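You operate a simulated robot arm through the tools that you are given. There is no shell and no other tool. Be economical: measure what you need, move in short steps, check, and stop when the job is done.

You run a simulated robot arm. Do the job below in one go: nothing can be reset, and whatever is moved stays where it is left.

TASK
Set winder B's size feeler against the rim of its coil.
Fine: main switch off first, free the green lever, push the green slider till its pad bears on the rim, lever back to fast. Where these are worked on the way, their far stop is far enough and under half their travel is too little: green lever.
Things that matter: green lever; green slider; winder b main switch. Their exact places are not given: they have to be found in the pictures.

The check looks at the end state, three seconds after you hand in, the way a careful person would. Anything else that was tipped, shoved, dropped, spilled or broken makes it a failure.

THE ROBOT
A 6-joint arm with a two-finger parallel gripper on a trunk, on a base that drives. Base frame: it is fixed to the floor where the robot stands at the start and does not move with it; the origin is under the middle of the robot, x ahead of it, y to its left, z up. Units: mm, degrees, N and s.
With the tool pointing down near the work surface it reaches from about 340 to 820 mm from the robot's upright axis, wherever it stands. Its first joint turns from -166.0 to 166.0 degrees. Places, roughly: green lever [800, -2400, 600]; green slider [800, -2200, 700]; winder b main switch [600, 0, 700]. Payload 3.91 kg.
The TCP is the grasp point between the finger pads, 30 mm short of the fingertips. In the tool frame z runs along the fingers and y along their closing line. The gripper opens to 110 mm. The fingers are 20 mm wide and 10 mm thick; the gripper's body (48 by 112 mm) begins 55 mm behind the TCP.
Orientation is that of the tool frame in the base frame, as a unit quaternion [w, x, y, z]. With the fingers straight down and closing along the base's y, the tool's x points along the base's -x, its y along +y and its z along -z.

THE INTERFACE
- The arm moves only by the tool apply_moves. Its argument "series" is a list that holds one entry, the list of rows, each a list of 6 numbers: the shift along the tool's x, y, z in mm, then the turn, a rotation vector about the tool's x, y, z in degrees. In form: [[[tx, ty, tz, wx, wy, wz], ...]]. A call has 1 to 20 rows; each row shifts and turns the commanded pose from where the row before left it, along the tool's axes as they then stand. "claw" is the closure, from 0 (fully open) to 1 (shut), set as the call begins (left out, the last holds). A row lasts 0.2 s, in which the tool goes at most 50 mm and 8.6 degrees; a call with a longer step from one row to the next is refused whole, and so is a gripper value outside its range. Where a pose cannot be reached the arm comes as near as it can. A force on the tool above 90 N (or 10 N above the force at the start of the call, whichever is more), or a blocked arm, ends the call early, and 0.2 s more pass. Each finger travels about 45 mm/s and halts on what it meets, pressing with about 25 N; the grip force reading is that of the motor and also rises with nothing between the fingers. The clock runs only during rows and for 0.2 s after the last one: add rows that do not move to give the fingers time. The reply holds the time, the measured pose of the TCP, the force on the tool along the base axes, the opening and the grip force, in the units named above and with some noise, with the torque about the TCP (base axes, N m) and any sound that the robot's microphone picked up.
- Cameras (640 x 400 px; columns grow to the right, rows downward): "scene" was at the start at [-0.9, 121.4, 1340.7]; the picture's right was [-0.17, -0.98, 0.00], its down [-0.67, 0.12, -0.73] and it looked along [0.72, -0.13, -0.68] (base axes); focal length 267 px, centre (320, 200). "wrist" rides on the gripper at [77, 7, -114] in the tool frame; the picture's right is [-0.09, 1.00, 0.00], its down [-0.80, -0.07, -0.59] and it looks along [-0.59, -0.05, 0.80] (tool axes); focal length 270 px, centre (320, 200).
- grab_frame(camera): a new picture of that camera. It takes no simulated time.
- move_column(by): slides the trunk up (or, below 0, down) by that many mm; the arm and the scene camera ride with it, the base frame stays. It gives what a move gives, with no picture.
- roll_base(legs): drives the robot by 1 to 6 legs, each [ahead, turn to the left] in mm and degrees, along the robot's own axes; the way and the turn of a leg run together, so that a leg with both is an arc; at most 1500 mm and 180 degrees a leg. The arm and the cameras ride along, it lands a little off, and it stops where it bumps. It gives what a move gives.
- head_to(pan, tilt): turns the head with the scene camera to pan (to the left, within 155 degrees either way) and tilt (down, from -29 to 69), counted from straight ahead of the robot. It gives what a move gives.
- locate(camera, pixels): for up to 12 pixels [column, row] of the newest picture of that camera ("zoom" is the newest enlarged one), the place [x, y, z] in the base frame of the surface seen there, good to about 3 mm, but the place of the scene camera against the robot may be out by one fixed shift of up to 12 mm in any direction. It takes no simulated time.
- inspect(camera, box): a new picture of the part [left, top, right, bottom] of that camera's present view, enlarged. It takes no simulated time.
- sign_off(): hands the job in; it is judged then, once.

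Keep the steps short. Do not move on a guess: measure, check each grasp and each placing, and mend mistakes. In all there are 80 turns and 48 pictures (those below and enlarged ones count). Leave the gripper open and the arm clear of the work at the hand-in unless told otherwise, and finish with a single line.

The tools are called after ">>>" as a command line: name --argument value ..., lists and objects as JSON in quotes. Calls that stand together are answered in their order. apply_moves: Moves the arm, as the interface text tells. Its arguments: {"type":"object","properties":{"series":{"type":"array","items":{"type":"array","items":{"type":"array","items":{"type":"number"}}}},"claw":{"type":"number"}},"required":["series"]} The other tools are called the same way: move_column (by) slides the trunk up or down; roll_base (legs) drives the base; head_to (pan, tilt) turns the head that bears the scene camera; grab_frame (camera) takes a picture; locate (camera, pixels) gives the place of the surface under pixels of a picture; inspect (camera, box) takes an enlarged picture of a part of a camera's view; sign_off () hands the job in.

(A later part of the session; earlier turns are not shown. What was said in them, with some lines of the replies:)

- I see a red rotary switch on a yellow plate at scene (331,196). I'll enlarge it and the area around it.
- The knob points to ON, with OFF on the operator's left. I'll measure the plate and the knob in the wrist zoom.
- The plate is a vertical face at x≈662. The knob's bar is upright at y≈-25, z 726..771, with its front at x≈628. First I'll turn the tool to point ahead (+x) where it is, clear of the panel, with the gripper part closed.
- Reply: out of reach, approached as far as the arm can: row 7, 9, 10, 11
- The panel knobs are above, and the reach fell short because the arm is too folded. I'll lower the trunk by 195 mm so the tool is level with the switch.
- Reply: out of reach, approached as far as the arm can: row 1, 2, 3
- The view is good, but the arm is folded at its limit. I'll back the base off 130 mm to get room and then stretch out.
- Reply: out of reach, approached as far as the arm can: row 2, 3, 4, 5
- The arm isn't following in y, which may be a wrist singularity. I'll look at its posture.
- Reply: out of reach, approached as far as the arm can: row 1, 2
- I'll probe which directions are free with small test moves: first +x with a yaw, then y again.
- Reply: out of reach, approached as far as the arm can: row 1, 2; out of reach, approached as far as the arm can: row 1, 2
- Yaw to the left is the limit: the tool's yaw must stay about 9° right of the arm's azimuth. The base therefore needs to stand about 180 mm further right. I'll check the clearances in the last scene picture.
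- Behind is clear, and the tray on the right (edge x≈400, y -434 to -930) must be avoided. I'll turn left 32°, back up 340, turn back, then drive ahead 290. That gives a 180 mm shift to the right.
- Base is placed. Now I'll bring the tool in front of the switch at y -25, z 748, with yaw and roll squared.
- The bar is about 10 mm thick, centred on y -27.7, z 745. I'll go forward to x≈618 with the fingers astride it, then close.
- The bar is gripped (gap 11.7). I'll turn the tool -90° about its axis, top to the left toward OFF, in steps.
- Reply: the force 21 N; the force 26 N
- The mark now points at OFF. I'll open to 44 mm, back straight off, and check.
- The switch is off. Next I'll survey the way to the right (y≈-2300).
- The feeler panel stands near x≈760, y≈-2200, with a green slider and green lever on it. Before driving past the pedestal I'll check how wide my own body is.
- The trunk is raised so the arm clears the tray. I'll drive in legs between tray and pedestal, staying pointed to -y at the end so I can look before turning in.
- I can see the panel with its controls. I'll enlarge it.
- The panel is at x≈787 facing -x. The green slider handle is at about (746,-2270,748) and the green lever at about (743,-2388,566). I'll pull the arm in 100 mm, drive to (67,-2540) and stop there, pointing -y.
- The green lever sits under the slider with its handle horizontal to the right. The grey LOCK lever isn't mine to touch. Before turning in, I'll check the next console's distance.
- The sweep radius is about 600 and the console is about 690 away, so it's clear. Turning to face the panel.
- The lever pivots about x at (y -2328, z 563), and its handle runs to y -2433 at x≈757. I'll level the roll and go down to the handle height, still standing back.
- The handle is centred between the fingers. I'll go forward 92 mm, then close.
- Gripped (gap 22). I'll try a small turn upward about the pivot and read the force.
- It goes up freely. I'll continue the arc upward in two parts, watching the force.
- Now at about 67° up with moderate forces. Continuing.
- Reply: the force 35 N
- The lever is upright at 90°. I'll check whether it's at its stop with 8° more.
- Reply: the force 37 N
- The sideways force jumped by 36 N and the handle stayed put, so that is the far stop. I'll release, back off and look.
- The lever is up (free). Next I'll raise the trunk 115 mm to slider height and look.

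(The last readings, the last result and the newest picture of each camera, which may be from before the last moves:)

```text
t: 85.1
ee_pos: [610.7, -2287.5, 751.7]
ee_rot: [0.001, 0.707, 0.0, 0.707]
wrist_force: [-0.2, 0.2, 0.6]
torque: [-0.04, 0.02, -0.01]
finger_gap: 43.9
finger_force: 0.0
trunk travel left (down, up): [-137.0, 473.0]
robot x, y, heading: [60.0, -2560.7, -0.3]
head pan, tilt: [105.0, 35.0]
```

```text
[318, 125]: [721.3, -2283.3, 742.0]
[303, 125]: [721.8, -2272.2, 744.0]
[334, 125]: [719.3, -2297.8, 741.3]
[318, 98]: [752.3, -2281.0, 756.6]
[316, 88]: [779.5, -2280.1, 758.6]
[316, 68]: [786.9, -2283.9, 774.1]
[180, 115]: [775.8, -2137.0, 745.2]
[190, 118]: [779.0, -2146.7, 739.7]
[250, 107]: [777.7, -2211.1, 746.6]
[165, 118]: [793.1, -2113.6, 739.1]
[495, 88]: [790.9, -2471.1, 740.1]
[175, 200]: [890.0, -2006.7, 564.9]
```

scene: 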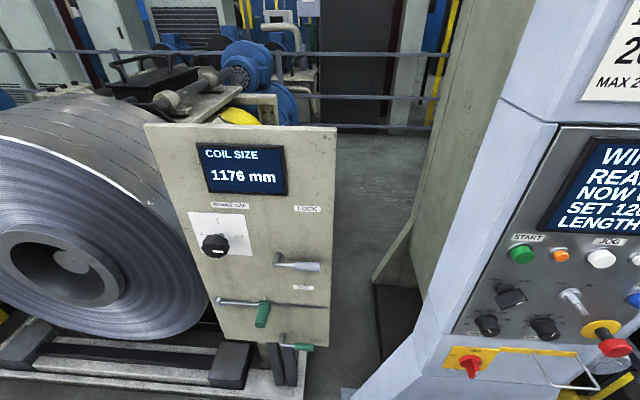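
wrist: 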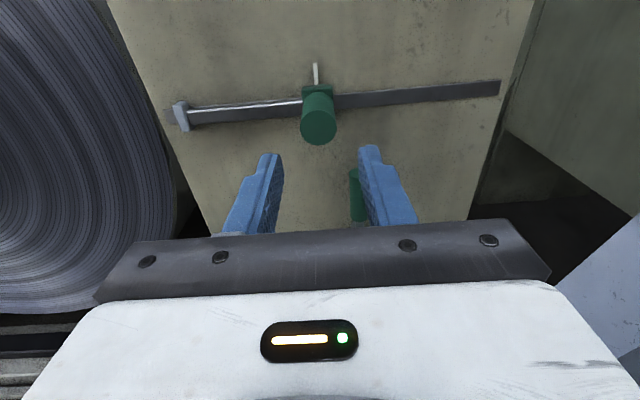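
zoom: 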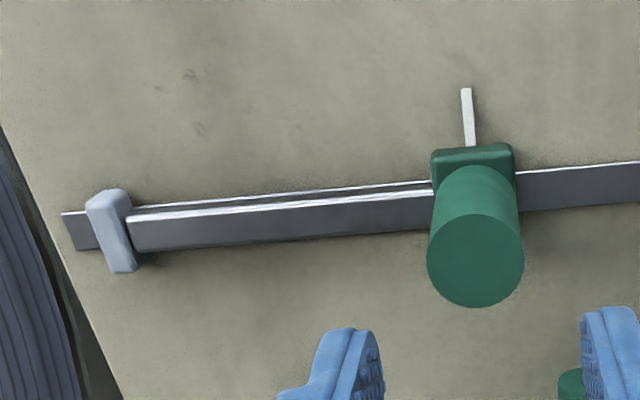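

The slider handle is a Ø27 peg along x: end at x≈721, centred on y -2284, z 744. The rod end points left at the coil. I'll go astride it and grip.

>>> apply_moves --series '[[[-8, -3, 30, 0, 0, 0], [0, 0, 30, 0, 0, 0], [0, 0, 30, 0, 0, 0], [0, 0, 24, 0, 0, 0], [0, 0, 0, 0, 0, 0]]]'

>>> apply_moves --series '[[[0, 0, 0, 0, 0, 0], [0, 0, 0, 0, 0, 0], [0, 0, 0, 0, 0, 0]]]' --claw 1

>>> apply_moves --series '[[[0, -4, 0, 0, 0, 0], [0, -4, 0, 0, 0, 0], [0, 0, 0, 0, 0, 0]]]'

>>> grab_frame --camera "wrist"

```text
t: 86.3
ee_pos: [724.8, -2284.3, 743.8]
ee_rot: [0.001, 0.707, 0.001, 0.707]
wrist_force: [-0.6, 0.3, -0.1]
torque: [0.01, 0.01, 0.02]
finger_gap: 43.9
finger_force: 0.0
trunk travel left (down, up): [-137.0, 473.0]
robot x, y, heading: [62.7, -2559.0, -0.3]
head pan, tilt: [105.0, 35.0]
```

```text
t: 87.1
ee_pos: [725.0, -2284.3, 745.0]
ee_rot: [0.001, 0.707, 0.001, 0.707]
wrist_force: [2.6, 2.9, 1.3]
torque: [-0.01, 0.04, 0.94]
finger_gap: 31.8
finger_force: 45.1
trunk travel left (down, up): [-137.0, 473.0]
robot x, y, heading: [61.4, -2556.3, -0.3]
head pan, tilt: [105.0, 35.0]
```

```text
t: 87.9
ee_pos: [724.8, -2275.8, 743.6]
ee_rot: [0.001, 0.707, 0.0, 0.707]
wrist_force: [7.0, -1.1, 2.8]
torque: [-0.1, 0.08, 0.52]
finger_gap: 31.7
finger_force: 44.4
trunk travel left (down, up): [-137.0, 473.0]
robot x, y, heading: [62.3, -2557.7, -0.4]
head pan, tilt: [105.0, 35.0]
```

```text
18 pictures are left
```

wrist: 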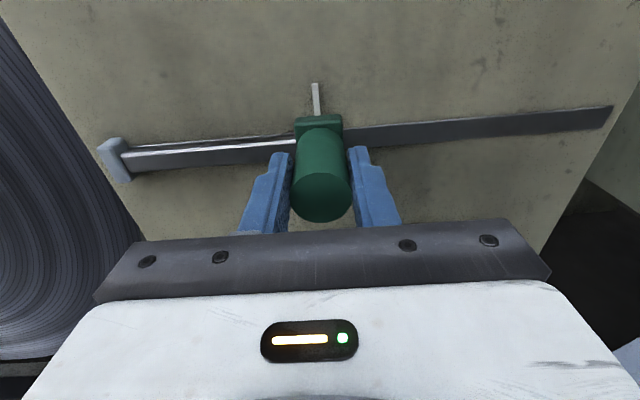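

The slider moves with the grip at little force. I'll keep pushing left in small steps and watch for contact.

>>> apply_moves --series '[[[0, -5, 0, 0, 0, 0], [0, -5, 0, 0, 0, 0], [0, -5, 0, 0, 0, 0], [0, -5, 0, 0, 0, 0], [0, 0, 0, 0, 0, 0]]]'

>>> apply_moves --series '[[[0, -5, 0, 0, 0, 0], [0, -5, 0, 0, 0, 0], [0, -5, 0, 0, 0, 0], [0, -5, 0, 0, 0, 0], [0, 0, 0, 0, 0, 0]]]'

>>> grab_frame --camera "wrist"

```text
t: 89.1
ee_pos: [725.1, -2255.2, 743.8]
ee_rot: [0.001, 0.707, 0.0, 0.707]
wrist_force: [4.5, -0.1, 0.6]
torque: [0.23, -0.31, 0.85]
finger_gap: 31.6
finger_force: 45.1
trunk travel left (down, up): [-137.0, 473.0]
robot x, y, heading: [63.5, -2556.6, -0.1]
head pan, tilt: [105.0, 35.0]
```

```text
t: 90.3
ee_pos: [725.2, -2233.9, 743.0]
ee_rot: [0.002, 0.707, 0.0, 0.707]
wrist_force: [0.3, -0.4, 0.5]
torque: [0.23, -0.48, 0.73]
finger_gap: 31.4
finger_force: 45.0
trunk travel left (down, up): [-137.0, 473.0]
robot x, y, heading: [60.6, -2561.0, -0.2]
head pan, tilt: [105.0, 35.0]
```

```text
17 pictures are left
```

wrist: 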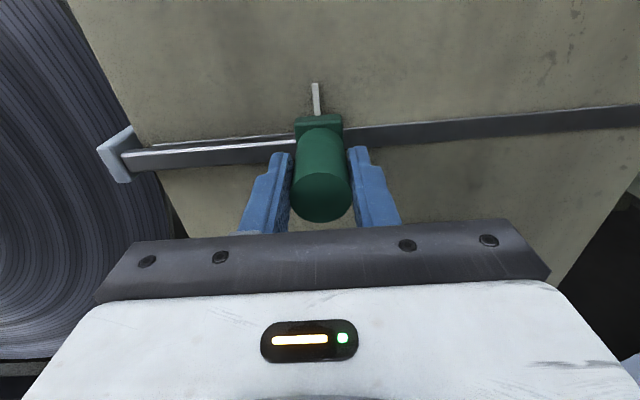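

The pad has passed the panel's edge and faces the coil. I'll continue in small steps.

>>> apply_moves --series '[[[0, -4, 0, 0, 0, 0], [0, -4, 0, 0, 0, 0], [0, -4, 0, 0, 0, 0], [0, -4, 0, 0, 0, 0], [0, 0, 0, 0, 0, 0]]]'

>>> inspect --camera "wrist" --box '[40, 90, 240, 215]'

>>> locate --camera "zoom" --pixels '[[200, 200], [240, 220], [290, 130], [300, 100], [400, 260], [380, 330], [100, 200], [330, 110]]'

```text
t: 91.5
ee_pos: [724.7, -2219.3, 743.9]
ee_rot: [0.001, 0.707, 0.0, 0.707]
wrist_force: [3.0, 0.0, 4.1]
torque: [-0.12, 0.13, 0.88]
finger_gap: 31.8
finger_force: 45.2
trunk travel left (down, up): [-137.0, 473.0]
robot x, y, heading: [60.6, -2554.8, -0.2]
head pan, tilt: [105.0, 35.0]
```

```text
3.20 times, centred on (140, 152) of wrist
```

zoom: 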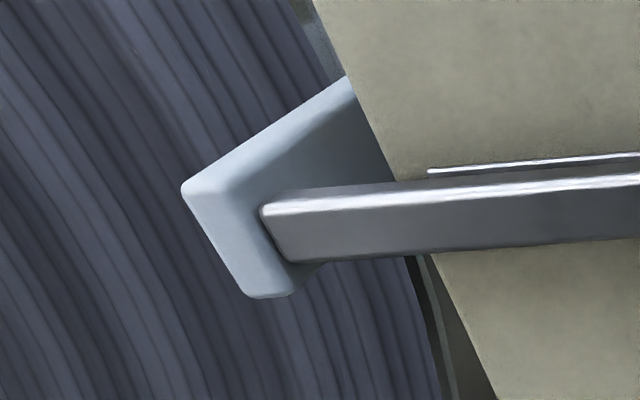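

```text
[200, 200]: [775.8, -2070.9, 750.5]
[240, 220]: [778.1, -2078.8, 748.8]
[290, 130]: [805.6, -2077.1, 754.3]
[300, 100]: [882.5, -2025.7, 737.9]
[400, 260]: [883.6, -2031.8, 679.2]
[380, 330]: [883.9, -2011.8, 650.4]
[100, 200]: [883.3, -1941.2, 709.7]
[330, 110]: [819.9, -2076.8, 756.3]
```

The pad face is at y≈-2070 and the coil rim is still some way on. Continuing.

>>> apply_moves --series '[[[0, -3, 0, 0, 0, 0], [0, -3, 0, 0, 0, 0], [0, -3, 0, 0, 0, 0], [0, -3, 0, 0, 0, 0], [0, 0, 0, 0, 0, 0]]]'

>>> apply_moves --series '[[[0, -3, 0, 0, 0, 0], [0, -3, 0, 0, 0, 0], [0, -3, 0, 0, 0, 0], [0, -3, 0, 0, 0, 0], [0, 0, 0, 0, 0, 0]]]'

>>> inspect --camera "wrist" --box '[40, 60, 240, 185]'

```text
t: 92.7
ee_pos: [724.7, -2206.7, 744.3]
ee_rot: [0.001, 0.707, 0.001, 0.707]
wrist_force: [3.9, -1.6, 2.6]
torque: [0.15, -0.49, 0.59]
finger_gap: 31.6
finger_force: 44.3
trunk travel left (down, up): [-137.0, 473.0]
robot x, y, heading: [61.0, -2561.6, 0.0]
head pan, tilt: [105.0, 35.0]
```

```text
t: 93.9
ee_pos: [725.1, -2194.6, 744.3]
ee_rot: [0.002, 0.707, -0.001, 0.707]
wrist_force: [-3.7, -2.7, 4.0]
torque: [-0.13, 0.4, 0.75]
finger_gap: 31.7
finger_force: 44.7
trunk travel left (down, up): [-137.0, 473.0]
robot x, y, heading: [63.4, -2558.9, -0.5]
head pan, tilt: [105.0, 35.0]
```

```text
3.20 times, centred on (140, 122) of wrist
```

zoom: 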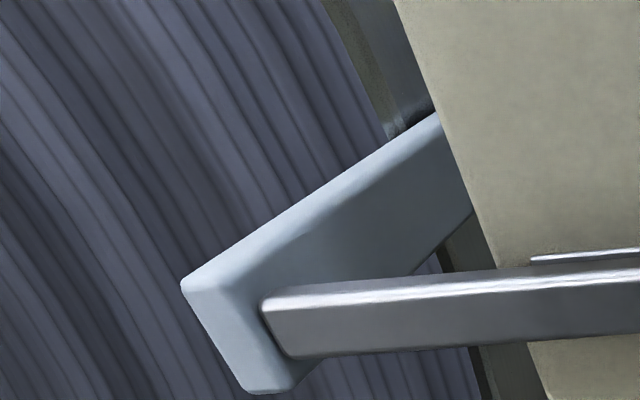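

>>> locate --camera "zoom" --pixels '[[380, 130], [365, 100], [390, 145], [410, 135], [300, 215], [430, 118], [190, 285], [350, 60]]'

>>> apply_moves --series '[[[0, -2, 0, 0, 0, 0], [0, -2, 0, 0, 0, 0], [0, -2, 0, 0, 0, 0], [0, -2, 0, 0, 0, 0], [0, 0, 0, 0, 0, 0]]]'

```text
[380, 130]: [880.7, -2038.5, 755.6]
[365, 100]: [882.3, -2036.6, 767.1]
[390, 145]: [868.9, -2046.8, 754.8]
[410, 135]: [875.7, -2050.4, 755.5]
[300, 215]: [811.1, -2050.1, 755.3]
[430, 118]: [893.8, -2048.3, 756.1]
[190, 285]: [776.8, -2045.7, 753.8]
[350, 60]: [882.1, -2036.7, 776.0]
```

```text
t: 95.1
ee_pos: [723.3, -2195.0, 744.4]
ee_rot: [0.003, 0.708, -0.005, 0.706]
wrist_force: [-24.5, -62.4, -5.5]
torque: [-0.1, -0.63, 0.17]
finger_gap: 32.1
finger_force: 45.0
trunk travel left (down, up): [-137.0, 473.0]
robot x, y, heading: [61.7, -2558.5, -0.3]
head pan, tilt: [105.0, 35.0]
```

The push was blocked with 62 N. I'll check that it's the pad on the rim rather than something else.

>>> inspect --camera "wrist" --box '[120, 60, 220, 122]'

>>> locate --camera "zoom" --pixels '[[280, 80], [300, 130], [330, 180], [230, 240], [200, 300], [400, 150], [250, 60]]'

```text
6.40 times, centred on (170, 91) of wrist
```

zoom: 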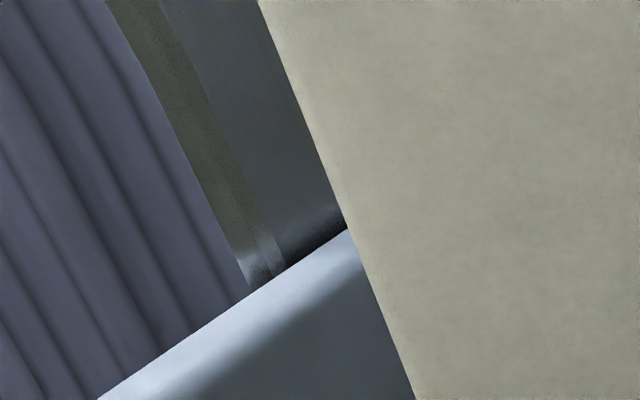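

```text
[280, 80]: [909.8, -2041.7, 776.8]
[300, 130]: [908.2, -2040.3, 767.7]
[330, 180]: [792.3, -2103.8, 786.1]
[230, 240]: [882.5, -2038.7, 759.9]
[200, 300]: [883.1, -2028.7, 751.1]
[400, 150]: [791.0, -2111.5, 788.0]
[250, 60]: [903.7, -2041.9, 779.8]
```

The pad's face (y≈-2043) is on the rim (y≈-2041), so it's in contact. I'll ease the push to a light one, release, back off and check it stays.

>>> apply_moves --series '[[[0, 2, 0, 0, 0, 0], [0, 2, 0, 0, 0, 0], [0, 1.5, 0, 0, 0, 0], [0, 0, 0, 0, 0, 0]]]'

>>> apply_moves --series '[[[0, 0, 0, 0, 0, 0], [0, 0, 0, 0, 0, 0], [0, 0, 0, 0, 0, 0], [0, 0, 0, 0, 0, 0]]]' --claw 0.55

>>> apply_moves --series '[[[0, 0, -25, 0, 0, 0], [0, 0, -30, 0, 0, 0], [0, 0, -30, 0, 0, 0], [0, 0, -15, 0, 0, 0], [0, 0, 0, 0, 0, 0]]]'

>>> inspect --camera "wrist" --box '[120, 20, 360, 170]'

```text
t: 96.1
ee_pos: [725.5, -2195.0, 743.9]
ee_rot: [0.001, 0.708, -0.002, 0.706]
wrist_force: [-14.1, -36.8, -5.2]
torque: [-0.13, 0.82, 0.49]
finger_gap: 31.5
finger_force: 45.0
trunk travel left (down, up): [-137.0, 473.0]
robot x, y, heading: [66.5, -2561.0, -0.4]
head pan, tilt: [105.0, 35.0]
```

```text
t: 97.1
ee_pos: [723.9, -2192.7, 744.4]
ee_rot: [0.001, 0.707, 0.0, 0.707]
wrist_force: [0.1, -0.7, 0.2]
torque: [0.03, 0.0, -0.03]
finger_gap: 49.3
finger_force: 0.1
trunk travel left (down, up): [-137.0, 473.0]
robot x, y, heading: [64.9, -2555.3, -0.3]
head pan, tilt: [105.0, 35.0]
```

```text
t: 98.3
ee_pos: [624.0, -2193.2, 743.9]
ee_rot: [0.0, 0.707, 0.001, 0.707]
wrist_force: [-0.1, 0.4, -0.4]
torque: [0.03, -0.02, 0.02]
finger_gap: 49.5
finger_force: 0.0
trunk travel left (down, up): [-137.0, 473.0]
robot x, y, heading: [62.3, -2560.1, -0.1]
head pan, tilt: [105.0, 35.0]
```

```text
2.67 times, centred on (240, 95) of wrist
```

zoom: 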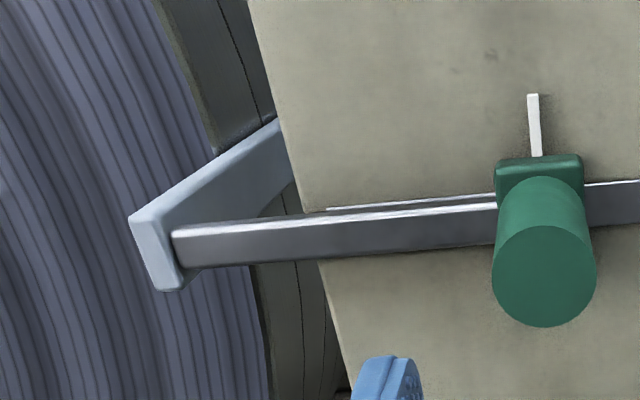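

>>> locate --camera "zoom" --pixels '[[150, 235], [135, 218], [215, 170], [225, 140], [270, 125], [240, 120], [545, 280], [535, 130]]'

```text
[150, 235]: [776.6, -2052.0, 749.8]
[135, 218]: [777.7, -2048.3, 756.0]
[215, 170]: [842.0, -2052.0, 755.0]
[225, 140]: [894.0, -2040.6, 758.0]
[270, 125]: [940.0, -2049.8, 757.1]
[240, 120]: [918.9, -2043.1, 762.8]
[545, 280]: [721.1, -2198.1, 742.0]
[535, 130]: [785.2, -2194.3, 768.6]
```

The handle has stayed (it moved ~89 mm in all). I'll take a closer look at the pad/rim contact.

>>> inspect --camera "wrist" --box '[180, 55, 240, 93]'

```text
10.53 times, centred on (210, 74) of wrist
```

zoom: 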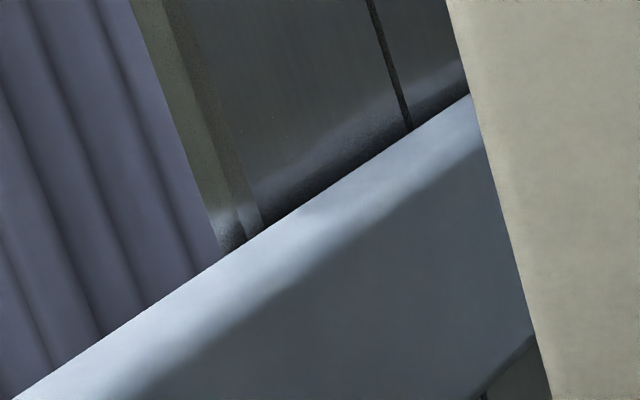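

The rim reflects the pad right at its edge, so it's touching. Now back to the lever: right 130 mm, down 104 mm, standing back.

>>> apply_moves --series '[[[0, 30, 0, 0, 0, 0], [0, 30, 0, 0, 0, 0], [0, 35, 0, 0, 0, 0], [0, 35, 0, 0, 0, 0], [0, 0, 0, 0, 0, 0]]]' --claw 0.6

>>> move_column --by -104

>>> grab_frame --camera "wrist"

>>> locate --camera "wrist" --pixels '[[320, 75], [320, 110], [310, 110], [333, 110], [327, 150], [327, 175]]'

```text
t: 99.5
ee_pos: [623.5, -2323.0, 743.3]
ee_rot: [-0.001, 0.707, 0.001, 0.707]
wrist_force: [-0.6, -0.3, -0.1]
torque: [0.01, -0.02, -0.01]
finger_gap: 44.2
finger_force: 0.1
trunk travel left (down, up): [-137.0, 473.0]
robot x, y, heading: [59.7, -2556.2, -0.2]
head pan, tilt: [105.0, 35.0]
```

```text
t: 100.9
ee_pos: [623.8, -2323.8, 640.1]
ee_rot: [0.0, 0.707, 0.002, 0.707]
wrist_force: [-1.0, 0.4, 1.0]
torque: [0.01, -0.01, 0.02]
finger_gap: 44.0
finger_force: 0.1
trunk travel left (down, up): [-33.0, 577.0]
robot x, y, heading: [62.7, -2559.6, -0.3]
head pan, tilt: [105.0, 35.0]
```

```text
11 pictures are left
```

wrist: 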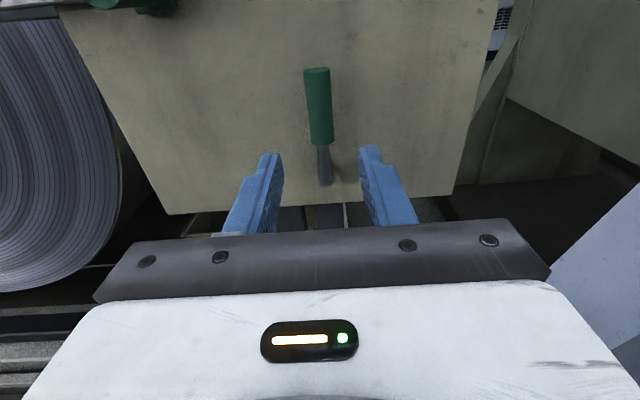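

```text
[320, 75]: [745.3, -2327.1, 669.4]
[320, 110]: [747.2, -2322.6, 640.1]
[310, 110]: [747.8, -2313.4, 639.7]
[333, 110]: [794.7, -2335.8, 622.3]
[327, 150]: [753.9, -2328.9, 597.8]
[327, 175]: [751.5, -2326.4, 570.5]
```

The handle is at y≈-2324, z 640, well centred. I'll go in and grip.

>>> apply_moves --series '[[[0, 0.5, 30, 0, 0, 0], [0, 0, 30, 0, 0, 0], [0, 0, 30, 0, 0, 0], [0, 0, 27, 0, 0, 0], [0, 0, 0, 0, 0, 0]]]'

>>> apply_moves --series '[[[0, 0, 0, 0, 0, 0], [0, 0, 0, 0, 0, 0], [0, 0, 0, 0, 0, 0], [0, 0, 0, 0, 0, 0]]]' --claw 1

>>> apply_moves --series '[[[-0.3, 10.05, 0, 0, 0, 7.5], [-0.66, 10.05, 0, 0, 0, 7.5], [-0.66, 10.05, 0, 0, 0, 7.5], [-0.66, 10.05, 0, 0, 0, 7.5], [0, 0, 0, 0, 0, 0]]]'

```text
t: 102.1
ee_pos: [742.7, -2325.2, 640.1]
ee_rot: [0.0, 0.707, 0.001, 0.707]
wrist_force: [0.5, 0.1, 0.6]
torque: [0.03, 0.05, -0.01]
finger_gap: 44.1
finger_force: 0.1
trunk travel left (down, up): [-33.0, 577.0]
robot x, y, heading: [61.3, -2560.5, -0.1]
head pan, tilt: [105.0, 35.0]
```

```text
t: 103.1
ee_pos: [741.7, -2324.5, 640.0]
ee_rot: [-0.001, 0.707, 0.002, 0.707]
wrist_force: [3.7, 5.5, 1.6]
torque: [0.42, 0.01, 0.08]
finger_gap: 21.6
finger_force: 45.2
trunk travel left (down, up): [-33.0, 577.0]
robot x, y, heading: [65.9, -2561.2, -0.1]
head pan, tilt: [105.0, 35.0]
```

```text
t: 104.3
ee_pos: [741.2, -2364.0, 628.8]
ee_rot: [-0.184, 0.684, -0.183, 0.682]
wrist_force: [-3.0, -0.3, 0.4]
torque: [0.08, 0.13, -0.02]
finger_gap: 21.6
finger_force: 44.8
trunk travel left (down, up): [-33.0, 577.0]
robot x, y, heading: [62.2, -2558.2, 0.0]
head pan, tilt: [105.0, 35.0]
```

The lever follows with low force. Continuing down toward horizontal.

>>> apply_moves --series '[[[-0.66, 10.05, 0, 0, 0, 7.5], [-0.66, 10.05, 0, 0, 0, 7.5], [-0.66, 10.05, 0, 0, 0, 7.5], [-0.66, 10.05, 0, 0, 0, 7.5], [0, 0, 0, 0, 0, 0]]]'

>>> apply_moves --series '[[[-0.66, 10.05, 0, 0, 0, 7.5], [-0.66, 10.05, 0, 0, 0, 7.5], [-0.66, 10.05, 0, 0, 0, 7.5], [0, 0, 0, 0, 0, 0]]]'

>>> apply_moves --series '[[[-0.3, 5, 0, 0, 0, 3.75], [-0.3, 5, 0, 0, 0, 3.75], [0, 0, 0, 0, 0, 0]]]'

```text
t: 105.5
ee_pos: [742.1, -2391.6, 600.7]
ee_rot: [-0.352, 0.612, -0.355, 0.613]
wrist_force: [3.9, -12.9, -3.6]
torque: [-0.71, 0.07, -0.38]
finger_gap: 21.7
finger_force: 44.8
trunk travel left (down, up): [-33.0, 577.0]
robot x, y, heading: [64.5, -2559.0, -0.6]
head pan, tilt: [105.0, 35.0]
```

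```text
t: 106.5
ee_pos: [742.4, -2402.2, 570.5]
ee_rot: [-0.465, 0.532, -0.467, 0.532]
wrist_force: [3.6, -24.7, -7.2]
torque: [-0.73, 0.09, -0.67]
finger_gap: 21.9
finger_force: 45.3
trunk travel left (down, up): [-33.0, 577.0]
robot x, y, heading: [60.9, -2561.2, -0.3]
head pan, tilt: [105.0, 35.0]
```

```text
t: 107.3
ee_pos: [742.5, -2402.9, 561.9]
ee_rot: [0.498, -0.5, 0.502, -0.5]
wrist_force: [-1.7, -30.2, -10.5]
torque: [-0.81, 0.22, -0.49]
finger_gap: 21.7
finger_force: 44.8
trunk travel left (down, up): [-33.0, 577.0]
robot x, y, heading: [60.1, -2557.6, -0.3]
head pan, tilt: [105.0, 35.0]
```

Back to horizontal. I'll press slightly more to make sure it's at its stop.

>>> apply_moves --series '[[[2, 4, 0, 0, 0, 3], [0, 3, 0, 0, 0, 2], [0, 0, 0, 0, 0, 0]]]'

```text
t: 108.1
ee_pos: [741.5, -2403.2, 559.5]
ee_rot: [0.523, -0.476, 0.52, -0.479]
wrist_force: [5.2, -11.2, 12.3]
torque: [-0.95, -0.21, -0.03]
finger_gap: 22.9
finger_force: 44.6
trunk travel left (down, up): [-33.0, 577.0]
robot x, y, heading: [63.3, -2557.0, -0.3]
head pan, tilt: [105.0, 35.0]
```

The stop is met: force is up 23 N and the handle is barely moving. I'll release and back off.

>>> apply_moves --series '[[[0, -4, 0, 0, 0, -5], [0, 0, 0, 0, 0, 0], [0, 0, 0, 0, 0, 0], [0, 0, 0, 0, 0, 0]]]' --claw 0.6

>>> apply_moves --series '[[[0, 0, -25, 0, 0, 0], [0, 0, -30, 0, 0, 0], [0, 0, -30, 0, 0, 0], [0, 0, -30, 0, 0, 0], [0, 0, 0, 0, 0, 0]]]'

>>> move_column --by 100

>>> grab_frame --camera "wrist"

```text
t: 109.1
ee_pos: [741.5, -2403.0, 560.3]
ee_rot: [-0.5, 0.5, -0.499, 0.501]
wrist_force: [-0.9, 0.1, -0.2]
torque: [0.03, 0.0, -0.04]
finger_gap: 44.1
finger_force: 0.1
trunk travel left (down, up): [-33.0, 577.0]
robot x, y, heading: [61.1, -2562.0, -0.3]
head pan, tilt: [105.0, 35.0]
```

```text
t: 110.3
ee_pos: [626.9, -2403.4, 560.6]
ee_rot: [-0.5, 0.5, -0.5, 0.501]
wrist_force: [-0.3, -0.8, 0.4]
torque: [0.02, -0.01, 0.01]
finger_gap: 44.0
finger_force: 0.0
trunk travel left (down, up): [-33.0, 577.0]
robot x, y, heading: [61.2, -2560.2, 0.0]
head pan, tilt: [105.0, 35.0]
```

```text
t: 111.6
ee_pos: [627.6, -2402.9, 658.3]
ee_rot: [-0.499, 0.5, -0.499, 0.502]
wrist_force: [0.1, 0.2, -0.1]
torque: [0.0, 0.0, -0.02]
finger_gap: 44.3
finger_force: 0.0
trunk travel left (down, up): [-133.0, 477.0]
robot x, y, heading: [62.1, -2555.8, -0.2]
head pan, tilt: [105.0, 35.0]
```

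```text
10 pictures are left
```

wrist: 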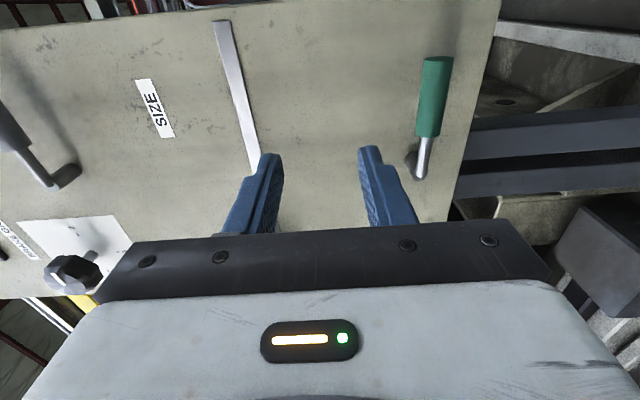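

The lever is horizontal again, as at the start. I'll open the gripper fully, back the robot 150 mm away, and check the panel with the scene camera.

>>> apply_moves --series '[[[0, 0, -10, 0, 0, 0], [0, 0, 0, 0, 0, 0], [0, 0, 0, 0, 0, 0], [0, 0, 0, 0, 0, 0], [0, 0, 0, 0, 0, 0]]]' --claw 0

>>> roll_base --legs '[[-120, 0]]'

>>> head_to --pan 22 --tilt 30

>>> grab_frame --camera "scene"

```text
t: 112.8
ee_pos: [616.4, -2403.3, 660.6]
ee_rot: [-0.5, 0.5, -0.499, 0.501]
wrist_force: [0.2, -0.4, 0.6]
torque: [0.02, -0.03, -0.01]
finger_gap: 110.0
finger_force: 0.0
trunk travel left (down, up): [-133.0, 477.0]
robot x, y, heading: [63.4, -2558.3, -0.4]
head pan, tilt: [105.0, 35.0]
```

```text
t: 114.1
ee_pos: [496.5, -2403.4, 659.2]
ee_rot: [-0.499, 0.501, -0.5, 0.5]
wrist_force: [-0.1, -0.1, -0.7]
torque: [0.04, 0.02, 0.0]
finger_gap: 110.3
finger_force: 0.0
trunk travel left (down, up): [-133.0, 477.0]
robot x, y, heading: [-61.9, -2557.7, -0.5]
head pan, tilt: [105.0, 35.0]
```

```text
t: 115.6
ee_pos: [495.7, -2402.9, 660.4]
ee_rot: [-0.499, 0.5, -0.5, 0.501]
wrist_force: [0.0, 1.2, -0.4]
torque: [0.02, 0.0, -0.04]
finger_gap: 109.7
finger_force: 0.1
trunk travel left (down, up): [-133.0, 477.0]
robot x, y, heading: [-56.7, -2557.4, -0.3]
head pan, tilt: [22.0, 30.0]
```

```text
9 pictures are left
```

scene: 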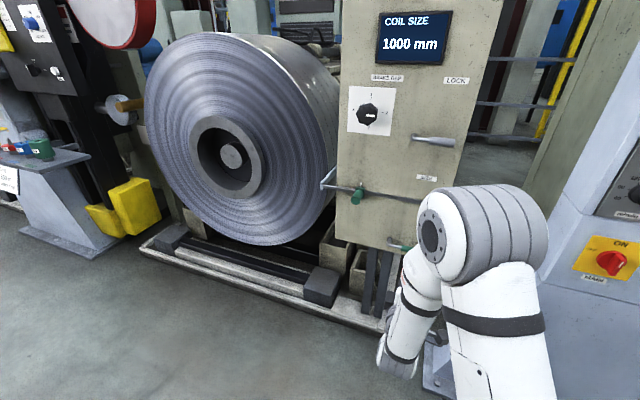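

The panel now reads COIL SIZE 1000 mm (it was 1176). The pad is on the rim, the lever is back at its stop, the switch is off, and the arm is clear with the gripper open. Handing in.

>>> sign_off

```text
The job is handed in.
```

Winder B's main switch is off, its size feeler pad bears on the coil rim (the panel reads 1000 mm), and the green lever is back to fast.
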